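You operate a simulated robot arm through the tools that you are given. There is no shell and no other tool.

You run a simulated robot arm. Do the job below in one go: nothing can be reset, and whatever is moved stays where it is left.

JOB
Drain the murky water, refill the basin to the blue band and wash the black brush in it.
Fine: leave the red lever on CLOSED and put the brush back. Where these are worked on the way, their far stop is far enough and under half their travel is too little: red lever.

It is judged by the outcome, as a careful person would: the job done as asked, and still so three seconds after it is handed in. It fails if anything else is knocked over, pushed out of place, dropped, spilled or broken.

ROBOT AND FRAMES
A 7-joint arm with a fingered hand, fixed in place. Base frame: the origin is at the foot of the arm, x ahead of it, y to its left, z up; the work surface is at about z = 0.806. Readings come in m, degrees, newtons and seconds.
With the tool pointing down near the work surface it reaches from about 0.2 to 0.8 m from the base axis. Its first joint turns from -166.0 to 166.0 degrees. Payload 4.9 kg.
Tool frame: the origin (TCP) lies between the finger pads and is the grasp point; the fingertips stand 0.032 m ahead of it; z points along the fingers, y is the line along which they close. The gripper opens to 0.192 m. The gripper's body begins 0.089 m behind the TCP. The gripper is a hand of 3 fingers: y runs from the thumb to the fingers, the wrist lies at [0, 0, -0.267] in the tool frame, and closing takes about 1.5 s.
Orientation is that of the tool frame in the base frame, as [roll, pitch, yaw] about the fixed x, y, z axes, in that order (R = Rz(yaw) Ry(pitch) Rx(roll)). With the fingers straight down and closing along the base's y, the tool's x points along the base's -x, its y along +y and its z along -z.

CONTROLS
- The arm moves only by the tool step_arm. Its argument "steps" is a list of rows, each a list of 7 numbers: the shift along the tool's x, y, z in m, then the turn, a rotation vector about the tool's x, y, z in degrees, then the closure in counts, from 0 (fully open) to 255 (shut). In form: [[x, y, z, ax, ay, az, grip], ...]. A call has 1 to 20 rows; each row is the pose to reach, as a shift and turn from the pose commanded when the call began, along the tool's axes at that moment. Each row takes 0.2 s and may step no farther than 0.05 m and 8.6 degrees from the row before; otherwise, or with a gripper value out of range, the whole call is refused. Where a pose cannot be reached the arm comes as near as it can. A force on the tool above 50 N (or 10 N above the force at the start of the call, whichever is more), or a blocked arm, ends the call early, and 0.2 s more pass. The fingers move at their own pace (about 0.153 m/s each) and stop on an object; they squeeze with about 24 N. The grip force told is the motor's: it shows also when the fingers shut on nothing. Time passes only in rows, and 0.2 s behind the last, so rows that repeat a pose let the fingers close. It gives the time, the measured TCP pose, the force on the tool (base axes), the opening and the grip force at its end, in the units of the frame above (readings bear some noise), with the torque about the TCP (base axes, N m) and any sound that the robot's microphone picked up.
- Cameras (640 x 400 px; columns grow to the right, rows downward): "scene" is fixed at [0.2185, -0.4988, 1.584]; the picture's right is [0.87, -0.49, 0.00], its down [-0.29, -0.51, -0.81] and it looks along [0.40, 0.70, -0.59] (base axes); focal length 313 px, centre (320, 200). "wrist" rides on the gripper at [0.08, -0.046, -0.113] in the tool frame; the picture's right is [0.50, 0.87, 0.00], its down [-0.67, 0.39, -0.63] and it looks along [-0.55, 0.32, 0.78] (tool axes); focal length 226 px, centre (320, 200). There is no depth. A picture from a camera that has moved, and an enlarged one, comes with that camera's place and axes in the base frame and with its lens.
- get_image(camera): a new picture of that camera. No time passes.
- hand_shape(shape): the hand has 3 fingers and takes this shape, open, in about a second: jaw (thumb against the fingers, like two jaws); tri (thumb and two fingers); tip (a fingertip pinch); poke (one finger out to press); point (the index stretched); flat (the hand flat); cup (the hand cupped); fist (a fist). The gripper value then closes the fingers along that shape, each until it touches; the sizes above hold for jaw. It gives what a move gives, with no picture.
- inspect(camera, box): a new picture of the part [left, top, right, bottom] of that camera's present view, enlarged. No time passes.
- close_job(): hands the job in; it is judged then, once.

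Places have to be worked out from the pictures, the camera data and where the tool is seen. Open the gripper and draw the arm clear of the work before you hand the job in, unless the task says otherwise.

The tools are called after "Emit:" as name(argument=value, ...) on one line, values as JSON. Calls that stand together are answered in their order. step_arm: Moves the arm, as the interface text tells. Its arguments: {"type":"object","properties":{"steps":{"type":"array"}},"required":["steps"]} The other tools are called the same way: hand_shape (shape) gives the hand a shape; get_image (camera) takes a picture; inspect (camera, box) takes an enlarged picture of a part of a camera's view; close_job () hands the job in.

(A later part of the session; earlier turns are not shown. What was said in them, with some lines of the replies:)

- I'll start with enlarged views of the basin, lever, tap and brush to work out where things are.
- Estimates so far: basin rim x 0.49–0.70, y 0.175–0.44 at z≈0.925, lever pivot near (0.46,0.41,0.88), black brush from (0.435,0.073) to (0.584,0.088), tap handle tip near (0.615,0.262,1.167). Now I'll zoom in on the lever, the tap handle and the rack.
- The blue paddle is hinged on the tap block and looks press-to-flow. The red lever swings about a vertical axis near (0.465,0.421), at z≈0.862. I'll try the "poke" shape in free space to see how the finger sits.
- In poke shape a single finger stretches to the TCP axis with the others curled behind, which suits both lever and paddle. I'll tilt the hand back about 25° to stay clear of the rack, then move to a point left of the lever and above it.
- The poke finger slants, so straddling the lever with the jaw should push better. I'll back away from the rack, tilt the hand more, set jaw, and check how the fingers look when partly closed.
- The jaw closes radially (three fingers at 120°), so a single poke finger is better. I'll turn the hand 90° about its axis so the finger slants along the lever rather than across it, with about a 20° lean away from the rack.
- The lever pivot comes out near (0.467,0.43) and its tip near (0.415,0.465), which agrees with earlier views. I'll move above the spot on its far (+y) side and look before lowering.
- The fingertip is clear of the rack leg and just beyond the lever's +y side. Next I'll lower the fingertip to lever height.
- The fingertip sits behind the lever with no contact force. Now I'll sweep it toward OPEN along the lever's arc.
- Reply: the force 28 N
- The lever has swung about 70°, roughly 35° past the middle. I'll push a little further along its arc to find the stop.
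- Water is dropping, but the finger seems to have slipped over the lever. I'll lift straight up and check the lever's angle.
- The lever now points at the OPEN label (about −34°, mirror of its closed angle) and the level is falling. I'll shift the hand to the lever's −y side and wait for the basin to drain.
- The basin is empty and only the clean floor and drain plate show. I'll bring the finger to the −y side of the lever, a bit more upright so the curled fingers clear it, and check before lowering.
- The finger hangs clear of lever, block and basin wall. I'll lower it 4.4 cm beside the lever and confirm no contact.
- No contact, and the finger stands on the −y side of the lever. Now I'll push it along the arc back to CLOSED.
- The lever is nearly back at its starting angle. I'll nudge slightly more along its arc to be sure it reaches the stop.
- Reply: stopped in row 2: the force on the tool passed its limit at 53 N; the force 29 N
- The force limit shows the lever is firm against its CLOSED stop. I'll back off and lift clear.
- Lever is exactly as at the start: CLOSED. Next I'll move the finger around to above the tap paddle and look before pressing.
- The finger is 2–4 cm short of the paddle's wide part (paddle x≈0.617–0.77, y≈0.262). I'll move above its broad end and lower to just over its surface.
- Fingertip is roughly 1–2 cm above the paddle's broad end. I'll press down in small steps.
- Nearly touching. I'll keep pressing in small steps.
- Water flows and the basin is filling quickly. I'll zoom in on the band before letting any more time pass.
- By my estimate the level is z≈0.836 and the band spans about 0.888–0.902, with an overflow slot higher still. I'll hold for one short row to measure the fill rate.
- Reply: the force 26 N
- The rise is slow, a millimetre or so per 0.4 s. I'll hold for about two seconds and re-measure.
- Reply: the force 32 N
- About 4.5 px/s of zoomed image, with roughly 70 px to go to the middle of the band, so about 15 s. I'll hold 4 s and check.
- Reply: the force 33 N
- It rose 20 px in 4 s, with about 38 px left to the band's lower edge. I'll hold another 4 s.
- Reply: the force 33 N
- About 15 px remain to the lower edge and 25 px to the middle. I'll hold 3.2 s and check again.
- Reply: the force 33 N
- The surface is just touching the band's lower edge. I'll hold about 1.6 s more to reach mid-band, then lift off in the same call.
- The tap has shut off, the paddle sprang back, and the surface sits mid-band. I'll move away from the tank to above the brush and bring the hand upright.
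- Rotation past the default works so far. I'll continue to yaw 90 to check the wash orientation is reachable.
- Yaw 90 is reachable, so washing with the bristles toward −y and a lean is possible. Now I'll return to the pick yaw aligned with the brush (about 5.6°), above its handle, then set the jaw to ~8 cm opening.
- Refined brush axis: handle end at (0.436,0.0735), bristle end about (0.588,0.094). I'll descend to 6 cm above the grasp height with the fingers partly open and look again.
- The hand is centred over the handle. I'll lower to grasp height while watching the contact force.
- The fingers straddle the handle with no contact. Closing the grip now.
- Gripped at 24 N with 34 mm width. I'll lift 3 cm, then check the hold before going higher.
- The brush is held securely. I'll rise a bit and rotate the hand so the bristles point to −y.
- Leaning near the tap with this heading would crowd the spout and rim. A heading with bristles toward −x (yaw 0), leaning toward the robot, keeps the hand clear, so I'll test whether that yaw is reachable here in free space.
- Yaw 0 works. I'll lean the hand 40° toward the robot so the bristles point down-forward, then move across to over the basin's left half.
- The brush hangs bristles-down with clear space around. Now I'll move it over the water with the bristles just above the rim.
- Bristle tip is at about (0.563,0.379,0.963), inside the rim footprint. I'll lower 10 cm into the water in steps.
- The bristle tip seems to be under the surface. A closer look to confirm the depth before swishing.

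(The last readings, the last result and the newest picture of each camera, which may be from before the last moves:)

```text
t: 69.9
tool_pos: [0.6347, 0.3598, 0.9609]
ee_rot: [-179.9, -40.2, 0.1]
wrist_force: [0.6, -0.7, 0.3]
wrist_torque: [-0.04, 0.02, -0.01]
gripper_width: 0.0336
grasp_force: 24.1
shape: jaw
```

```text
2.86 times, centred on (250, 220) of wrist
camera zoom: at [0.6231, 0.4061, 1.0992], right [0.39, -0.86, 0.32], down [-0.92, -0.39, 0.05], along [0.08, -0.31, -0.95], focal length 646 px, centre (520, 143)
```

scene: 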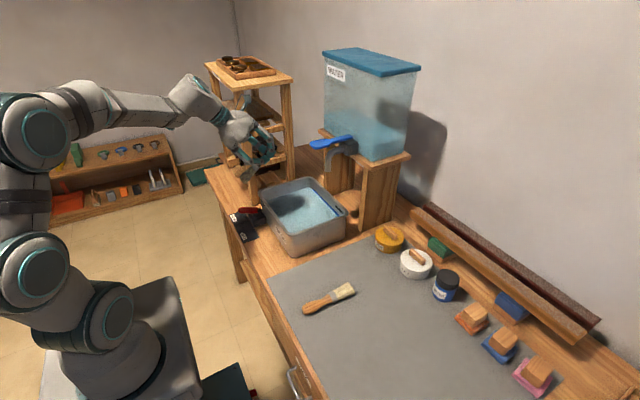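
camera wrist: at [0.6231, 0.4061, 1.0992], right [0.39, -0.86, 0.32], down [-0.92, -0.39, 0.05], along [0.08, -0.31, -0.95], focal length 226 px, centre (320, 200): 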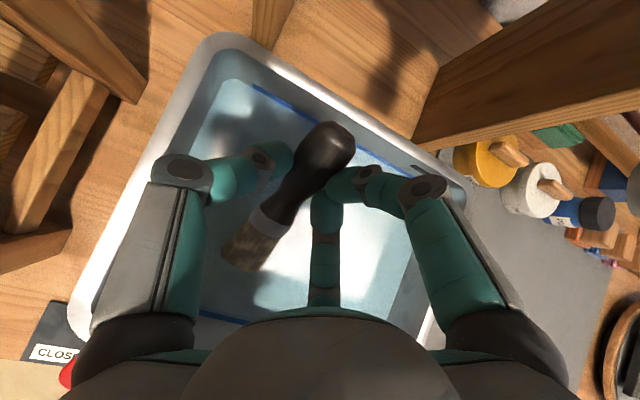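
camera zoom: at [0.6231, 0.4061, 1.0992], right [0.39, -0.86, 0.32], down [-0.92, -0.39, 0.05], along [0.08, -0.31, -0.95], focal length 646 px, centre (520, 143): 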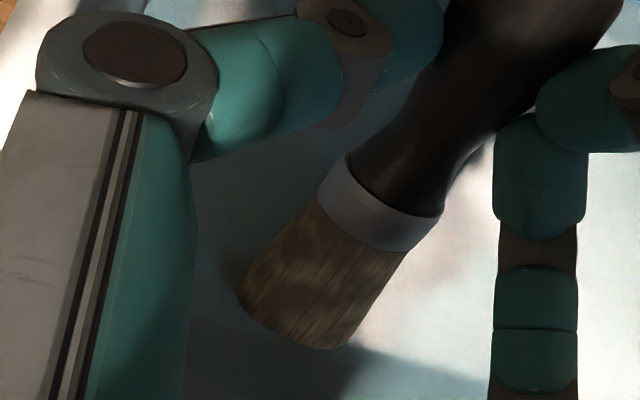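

The bristles look about four-fifths submerged by my geometry. I'll go 1.2 cm deeper and swish back and forth gently.

Emit:
step_arm(steps=[[-0.0077, 0, 0.0092, 0, 0, 0, 255], [-0.0077, 0.02, 0.0092, 0, 0, 0, 255], [0.0038, 0.05, 0.0188, 0, 0, 0, 255], [0.0038, 0.02, 0.0188, 0, 0, 0, 255], [-0.0077, -0.01, 0.0092, 0, 0, 0, 255], [-0.0077, 0.02, 0.0092, 0, 0, 0, 255], [0.0038, 0.05, 0.0188, 0, 0, 0, 255], [0.0038, 0.02, 0.0188, 0, 0, 0, 255], [-0.0077, -0.01, 0.0092, 0, 0, 0, 255], [-0.0077, 0.02, 0.0092, 0, 0, 0, 255], [0.0038, 0.05, 0.0188, 0, 0, 0, 255], [0.0038, 0.02, 0.0188, 0, 0, 0, 255], [-0.0077, -0.01, 0.0092, 0, 0, 0, 255], [-0.0077, 0.02, 0.0092, 0, 0, 0, 255], [0.0038, 0.05, 0.0188, 0, 0, 0, 255], [0.0038, 0.02, 0.0188, 0, 0, 0, 255], [-0.0077, 0, 0.0092, 0, 0, 0, 255]])

Emit:
inspect(camera="scene", box=[270, 175, 330, 225])

Emit:
inspect(camera="wrist", box=[190, 150, 310, 290])

```text
t: 73.5
tool_pos: [0.6314, 0.363, 0.9453]
ee_rot: [-180.0, -40.2, 0.2]
wrist_force: [0.4, -0.1, -0.8]
wrist_torque: [-0.01, -0.02, 0.03]
gripper_width: 0.0339
grasp_force: 24.1
shape: jaw
```

```text
8.00 times, centred on (300, 200) of scene
camera zoom: at [0.2185, -0.4988, 1.584], right [0.87, -0.49, 0.0], down [-0.29, -0.51, -0.81], along [0.4, 0.7, -0.59], focal length 2504 px, centre (480, 200)
```

zoom: 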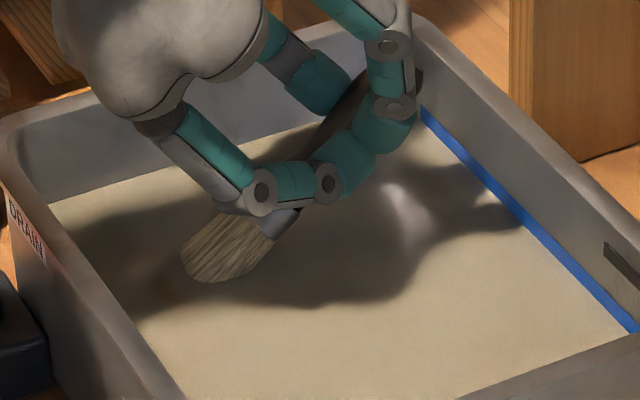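

```text
2.86 times, centred on (250, 220) of wrist
camera zoom: at [0.6194, 0.4094, 1.0844], right [0.39, -0.86, 0.32], down [-0.92, -0.39, 0.05], along [0.08, -0.31, -0.95], focal length 646 px, centre (520, 143)
```

zoom: 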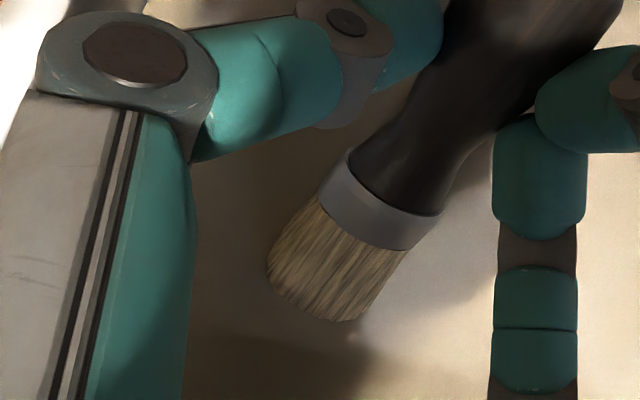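

The bristles have turned pale and the water has clouded, so the wash is working. A few more strokes slightly deeper for good measure, then lift above the water to drip.

Emit:
step_arm(steps=[[-0.0045, 0.02, 0.0054, 0, 0, 0, 255], [0.007, 0.05, 0.015, 0, 0, 0, 255], [0.007, 0.02, 0.015, 0, 0, 0, 255], [-0.0045, -0.01, 0.0054, 0, 0, 0, 255], [-0.0045, 0.02, 0.0054, 0, 0, 0, 255], [0.007, 0.05, 0.015, 0, 0, 0, 255], [0.007, 0.02, 0.015, 0, 0, 0, 255], [-0.0045, -0.01, 0.0054, 0, 0, 0, 255], [0, 0, 0, 0, 0, 0, 255], [0.016, 0, -0.019, 0, 0, 0, 255], [0.032, 0, -0.038, 0, 0, 0, 255], [0.048, 0, -0.0575, 0, 0, 0, 255]])

Emit:
inspect(camera="scene", box=[250, 130, 360, 250])

Emit:
inspect(camera="wrist", box=[190, 100, 370, 290])

```text
t: 76.1
tool_pos: [0.6357, 0.3639, 1.022]
ee_rot: [180.0, -40.1, 0.3]
wrist_force: [0.4, 0.7, -0.6]
wrist_torque: [0.0, -0.05, -0.03]
gripper_width: 0.0339
grasp_force: 24.4
shape: jaw
```

```text
3.33 times, centred on (305, 190) of scene
camera zoom: at [0.2185, -0.4988, 1.584], right [0.87, -0.49, 0.0], down [-0.29, -0.51, -0.81], along [0.4, 0.7, -0.59], focal length 1044 px, centre (370, 233)
```

zoom: 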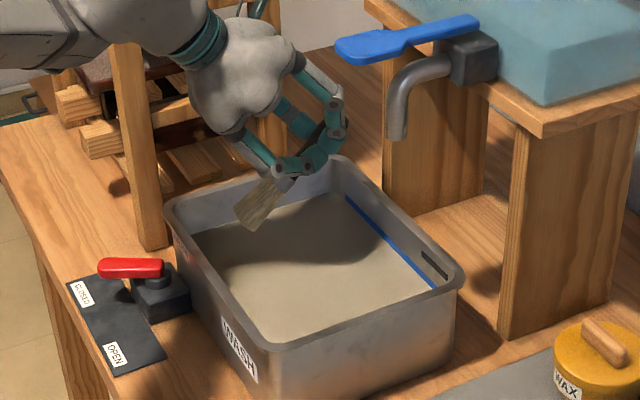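

```text
2.11 times, centred on (280, 195) of wrist
camera zoom: at [0.6233, 0.409, 1.1602], right [0.39, -0.86, 0.32], down [-0.92, -0.39, 0.05], along [0.08, -0.32, -0.95], focal length 476 px, centre (404, 210)
```

zoom: 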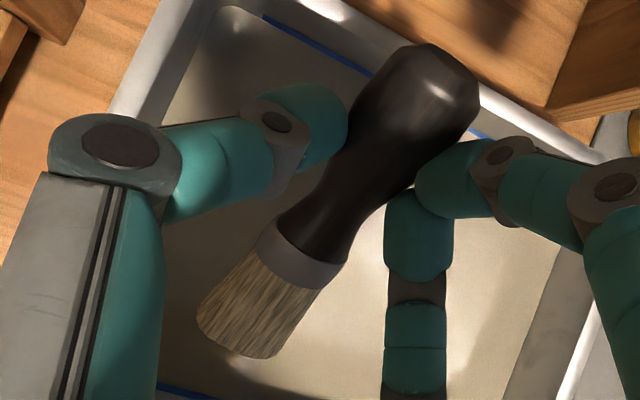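

The brush is clean. I'll let it drip over the basin for a couple of seconds, then retrace the way out.

Emit:
step_arm(steps=[[0, 0, 0, 0, 0, 0, 255], [0, 0, 0, 0, 0, 0, 255], [0, 0, 0, 0, 0, 0, 255], [0, 0, 0, 0, 0, 0, 255], [0, 0, 0, 0, 0, 0, 255], [0, 0, 0, 0, 0, 0, 255], [0, 0, 0, 0, 0, 0, 255], [0, 0, 0, 0, 0, 0, 255], [0, 0, 0, 0, 0, 0, 255], [0, 0, 0, 0, 0, 0, 255], [0, 0, 0, 0, 0, 0, 255], [0, 0, 0, 0, 0, 0, 255], [0.0257, 0, -0.0306, 0, 0, 0, 255], [0.011, -0.001, -0.064, 0, 0, 0, 255], [-0.004, -0.002, -0.097, 0, 0, 0, 255], [-0.019, -0.003, -0.13, 0, 0, 0, 255], [-0.0327, -0.005, -0.1633, 0, 0, 0, 255]])

Emit:
step_arm(steps=[[0, 0.042, 0, 0, 0, 0, 255], [0, 0.084, 0, 0, 0, 0, 255], [0, 0.126, 0, 0, 0, 0, 255], [0, 0.168, 0, 0, 0, 0, 255], [-0.004, 0.21, -0.004, 0, 0, 0, 255], [-0.012, 0.252, -0.01, 0, 0, 0, 255], [-0.023, 0.29, -0.019, 0, 0, 0, 255], [-0.023, 0.29, -0.019, 0, -8, 0, 255], [-0.023, 0.29, -0.019, 0, -16, 0, 255], [-0.023, 0.29, -0.019, 0, -24, 0, 255], [-0.023, 0.29, -0.019, 0, -32, 0, 255], [-0.023, 0.29, -0.019, 0, -40, 0, 255]])

Emit:
get_image(camera="scene")

```text
t: 79.7
tool_pos: [0.5033, 0.3629, 1.1279]
ee_rot: [-180.0, -40.0, 0.3]
wrist_force: [-0.1, -0.5, -0.2]
wrist_torque: [0.04, -0.06, -0.02]
gripper_width: 0.0338
grasp_force: 24.1
shape: jaw
```

```text
t: 82.3
tool_pos: [0.4758, 0.0759, 1.1276]
ee_rot: [-179.9, -0.1, 0.2]
wrist_force: [0.4, -0.1, -0.6]
wrist_torque: [-0.02, 0.0, 0.04]
gripper_width: 0.0338
grasp_force: 24.3
shape: jaw
```

```text
taken
```

scene: 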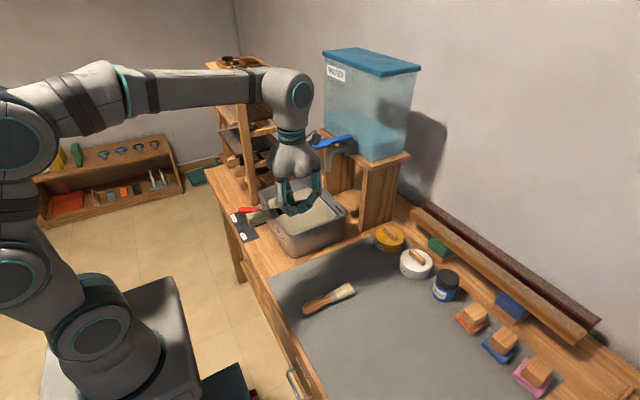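

Back above the brush's spot. Now I'll rotate the hand back the way it came, in two parts.

Emit:
step_arm(steps=[[0, 0, 0, 0, 0, -8.2, 255], [0, 0, 0, 0, 0, -16.4, 255], [0, 0, 0, 0, 0, -24.6, 255], [0, 0, 0, 0, 0, -32.8, 255], [0, 0, 0, 0, 0, -41, 255], [0, 0, 0, 0, 0, -49.2, 255], [0, 0, 0, 0, 0, -57.4, 255], [0, 0, 0, 0, 0, -65.6, 255], [0, 0, 0, 0, 0, -73.8, 255], [0, 0, 0, 0, 0, -82, 255], [0, 0, 0, 0, 0, -89.7, 255]])

Emit:
step_arm(steps=[[0, 0, 0, 0, 0, -8, 255], [0, 0, 0, 0, 0, -16, 255], [0, 0, 0, 0, 0, -24, 255], [0, 0, 0, 0, 0, -32, 255], [0, 0, 0, 0, 0, -40, 255], [0, 0, 0, 0, 0, -48, 255], [0, 0, 0, 0, 0, -56, 255], [0, 0, 0, 0, 0, -64, 255], [0, 0, 0, 0, 0, -72, 255], [0, 0, 0, 0, 0, -80, 255], [0, 0, 0, 0, 0, -88, 255], [0, 0, 0, 0, 0, -95.7, 255]])

Emit:
inspect(camera="scene", box=[240, 160, 360, 310])

Emit:
get_image(camera="wrist")

```text
t: 84.7
tool_pos: [0.4775, 0.0745, 1.1243]
ee_rot: [180.0, 0.0, 90.2]
wrist_force: [0.2, 0.4, -0.5]
wrist_torque: [0.03, 0.0, 0.02]
gripper_width: 0.0339
grasp_force: 23.7
shape: jaw
```

```text
t: 87.3
tool_pos: [0.477, 0.076, 1.1257]
ee_rot: [179.9, 0.0, -174.1]
wrist_force: [-0.1, -0.5, -1.0]
wrist_torque: [0.0, 0.04, 0.0]
gripper_width: 0.034
grasp_force: 24.0
shape: jaw
```

```text
2.67 times, centred on (300, 235) of scene
camera zoom: at [0.2185, -0.4988, 1.584], right [0.87, -0.49, 0.0], down [-0.29, -0.51, -0.81], along [0.4, 0.7, -0.59], focal length 835 px, centre (373, 107)
```

zoom: 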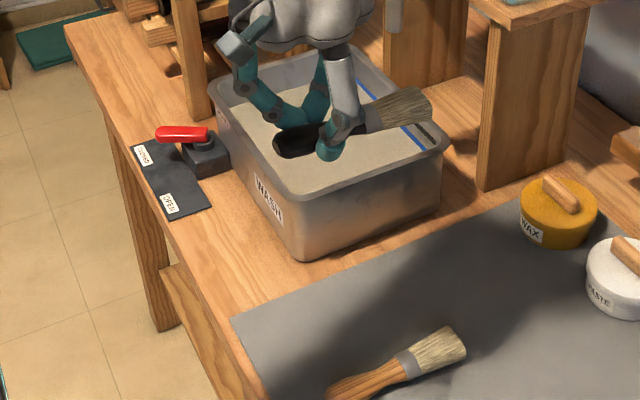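

```text
taken
camera wrist: at [0.4009, 0.0215, 1.2386], right [-0.59, 0.81, 0.0], down [0.63, 0.45, 0.63], along [0.51, 0.37, -0.77], focal length 226 px, centre (320, 200)
```

wrist: 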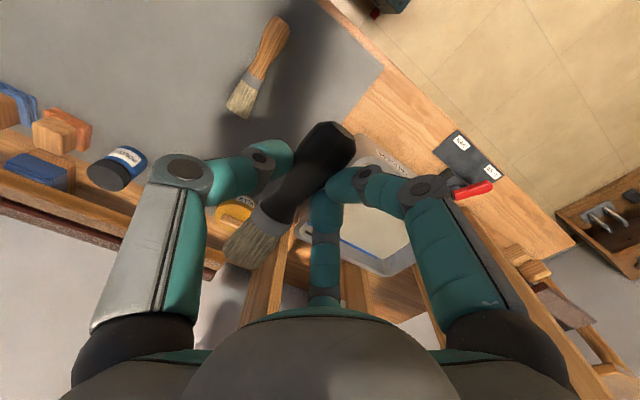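

Aligned as at pick-up. Lowering to the same spot (TCP 0.4766, 0.0804, 0.845).

Emit:
step_arm(steps=[[0, 0.001, 0.04, 0, 0, 0, 255], [0, 0.002, 0.08, 0, 0, 0, 255], [0, 0.003, 0.12, 0, 0, 0, 255], [0, 0.004, 0.16, 0, 0, 0, 255], [0, 0.0044, 0.2, 0, 0, 0, 255], [0, 0.0044, 0.235, 0, 0, 0, 255], [0, 0.0044, 0.258, 0, 0, 0, 255], [0, 0.0044, 0.272, 0, 0, 0, 255], [0, 0.0044, 0.2785, 0, 0, 0, 255]])

Emit:
inspect(camera="scene", box=[250, 220, 350, 310])

```text
t: 89.3
tool_pos: [0.4767, 0.0777, 0.8467]
ee_rot: [-180.0, 0.1, -174.3]
wrist_force: [-0.9, -0.2, -0.1]
wrist_torque: [0.0, -0.07, -0.02]
gripper_width: 0.0339
grasp_force: 24.1
shape: jaw
```

```text
4.44 times, centred on (300, 265) of scene
camera zoom: at [0.2185, -0.4988, 1.584], right [0.87, -0.49, 0.0], down [-0.29, -0.51, -0.81], along [0.4, 0.7, -0.59], focal length 1391 px, centre (409, -89)
```

zoom: 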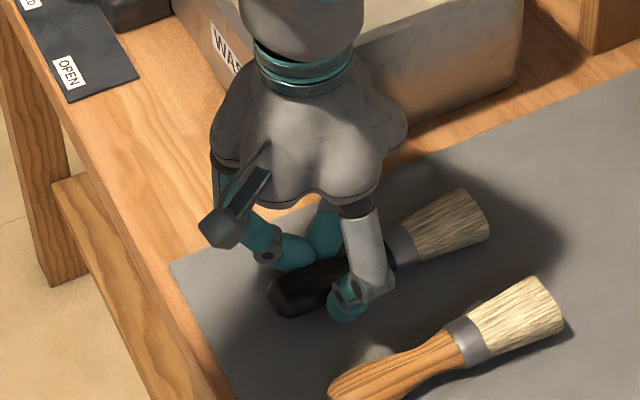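

Matches the earlier picture at grasp. I'll settle the last 2 mm and open only to the earlier ~8 cm so the thumb stays clear of the wooden brush.

Emit:
step_arm(steps=[[0, 0.001, 0.002, 0, 0, 0, 255], [0, 0.001, 0.002, 0, 0, 0, 255], [0, 0.001, 0.002, 0, 0, 0, 200], [0, 0.001, 0.002, 0, 0, 0, 180], [0, 0.001, 0.002, 0, 0, 0, 150], [0, 0.001, 0.002, 0, 0, 0, 150], [0, 0.001, 0.002, 0, 0, 0, 150]])

Emit:
inspect(camera="scene", box=[250, 220, 350, 310])

Emit:
get_image(camera="wrist")

```text
t: 90.9
tool_pos: [0.477, 0.0795, 0.8443]
ee_rot: [179.9, 0.2, -174.3]
wrist_force: [0.2, 0.2, 0.4]
wrist_torque: [0.01, -0.01, 0.03]
gripper_width: 0.0787
grasp_force: 0.2
shape: jaw
```

```text
4.44 times, centred on (300, 265) of scene
camera zoom: at [0.2185, -0.4988, 1.584], right [0.87, -0.49, 0.0], down [-0.29, -0.51, -0.81], along [0.4, 0.7, -0.59], focal length 1391 px, centre (409, -89)
```

zoom: 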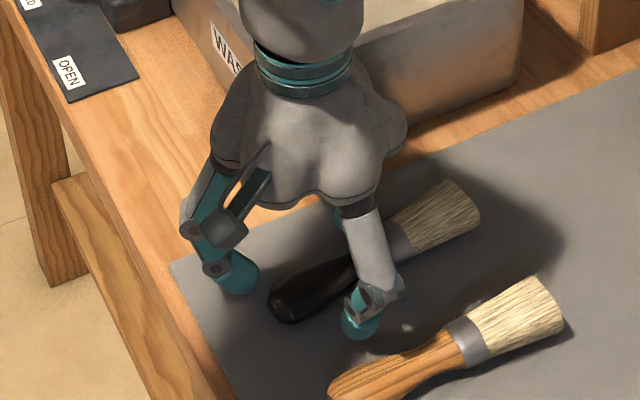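

```text
taken
camera wrist: at [0.4008, 0.0258, 0.9576], right [-0.58, 0.81, 0.0], down [0.63, 0.45, 0.63], along [0.51, 0.37, -0.77], focal length 226 px, centre (320, 200)
```

wrist: 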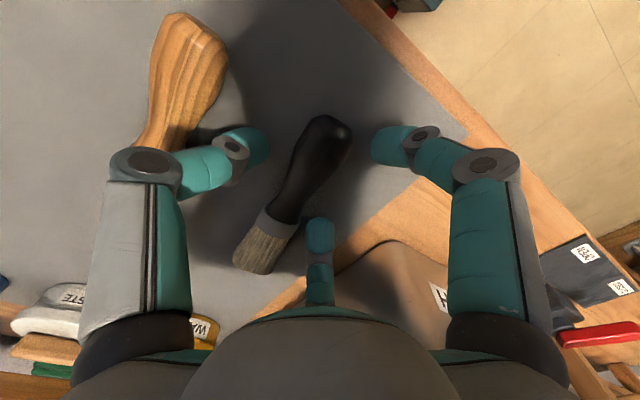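

The brush rests back in its place. I'll lift straight up and draw the arm clear toward its start pose, opening the hand once high.

Emit:
step_arm(steps=[[0, 0, -0.02, 0, 0, 0, 150], [0, 0, -0.06, 0, 0, 0, 150], [0, 0, -0.1, 0, 0, 0, 150], [0, 0, -0.145, 0, 0, 0, 150], [0, 0, -0.19, 0, 0, 0, 150], [0, 0, -0.235, 0, 0, 0, 100], [0, 0, -0.28, 0, 0, 0, 0], [0, 0, -0.325, 0, 0, 0, 0], [0.01, 0, -0.37, 0, 0, 0, 0], [0.03, 0, -0.41, 0, 0, 0, 0], [0.06, 0, -0.44, 0, 0, 0, 0], [0.1, 0, -0.46, 0, 0, 0, 0], [0.1, 0, -0.46, 0, 0, 0, 0], [0.1, 0, -0.46, 0, 0, 0, 0]])

Emit:
get_image(camera="scene")

Emit:
inspect(camera="scene", box=[220, 160, 380, 310])

Emit:
inspect(camera="scene", box=[225, 195, 285, 245])

Emit:
inspect(camera="scene", box=[290, 120, 390, 230])

```text
t: 93.9
tool_pos: [0.374, 0.0704, 1.3081]
ee_rot: [180.0, 0.1, -174.4]
wrist_force: [0.1, 0.3, -0.1]
wrist_torque: [0.03, 0.01, -0.03]
gripper_width: 0.1922
grasp_force: 0.0
shape: jaw
```

```text
taken
```

scene: 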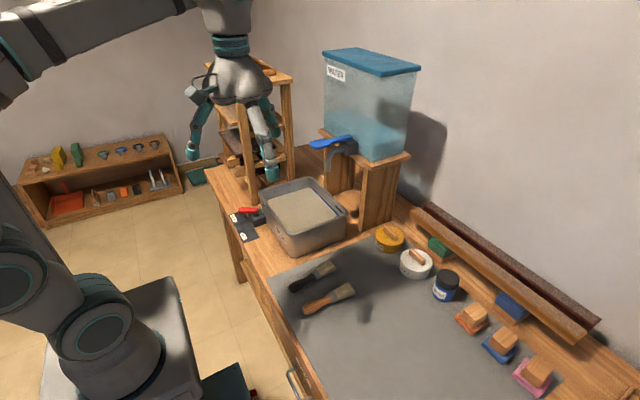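

```text
2.67 times, centred on (300, 235) of scene
camera zoom: at [0.2185, -0.4988, 1.584], right [0.87, -0.49, 0.0], down [-0.29, -0.51, -0.81], along [0.4, 0.7, -0.59], focal length 835 px, centre (373, 107)
```

zoom: 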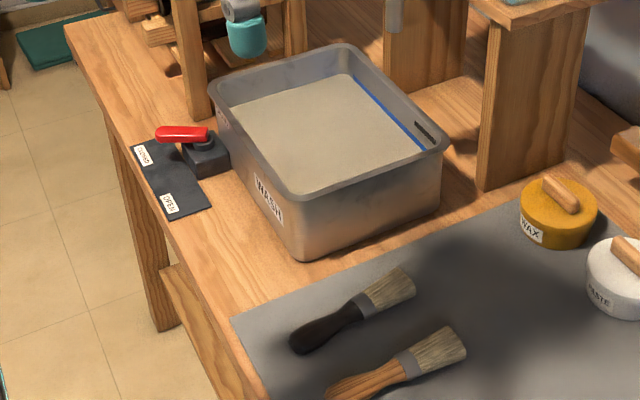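

```text
8.00 times, centred on (255, 220) of scene
camera zoom: at [0.2185, -0.4988, 1.584], right [0.87, -0.49, 0.0], down [-0.29, -0.51, -0.81], along [0.4, 0.7, -0.59], focal length 2504 px, centre (840, 40)
```

zoom: 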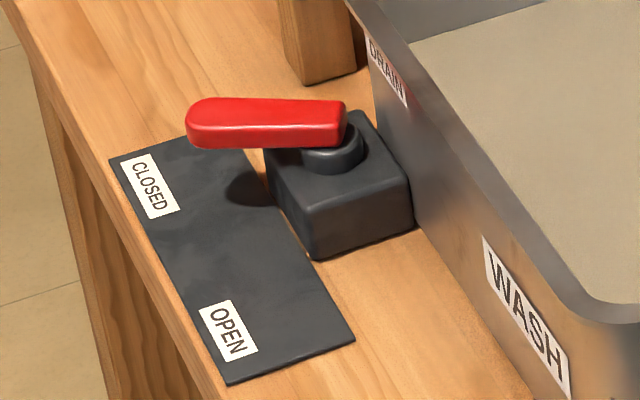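

```text
3.64 times, centred on (340, 175) of scene
camera zoom: at [0.2185, -0.4988, 1.584], right [0.87, -0.49, 0.0], down [-0.29, -0.51, -0.81], along [0.4, 0.7, -0.59], focal length 1138 px, centre (247, 291)
```

zoom: 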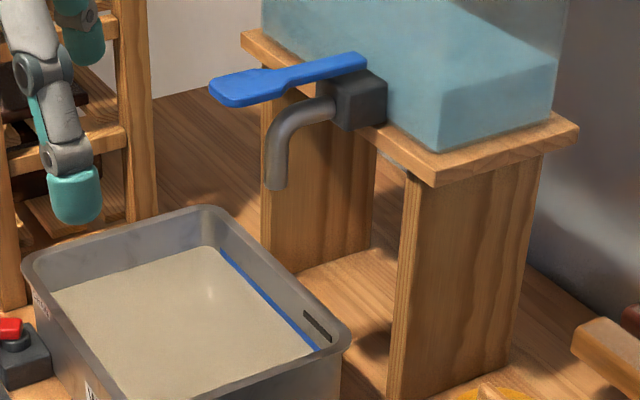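

Everything checks out: the lever is on CLOSED, the tap is shut, the water sits in the band, and the clean brush is back within about 1 cm of its original place. The hand is open and clear, so I'm handing the job in.

Emit:
close_job()

```text
The job is handed in.
```

The job is done and handed in; no verdict has come back yet.

- **Drain:** I pushed the red lever to OPEN until the basin was empty, then back against its CLOSED stop. It is still on CLOSED.
- **Refill:** I held the tap paddle down until the water reached the middle of the blue band, then let go. The paddle sprang back, the flow stopped, and nothing overflowed or spilled.
- **Wash:** I dipped and swished the black brush until its bristles came out pale. I let it drip over the basin, then laid it back on the mat within about 1 cm of where it was.

The basin water is now cloudy from the washing, but its level is still within the band. Nothing else looked moved, and the hand is open and clear of the work.
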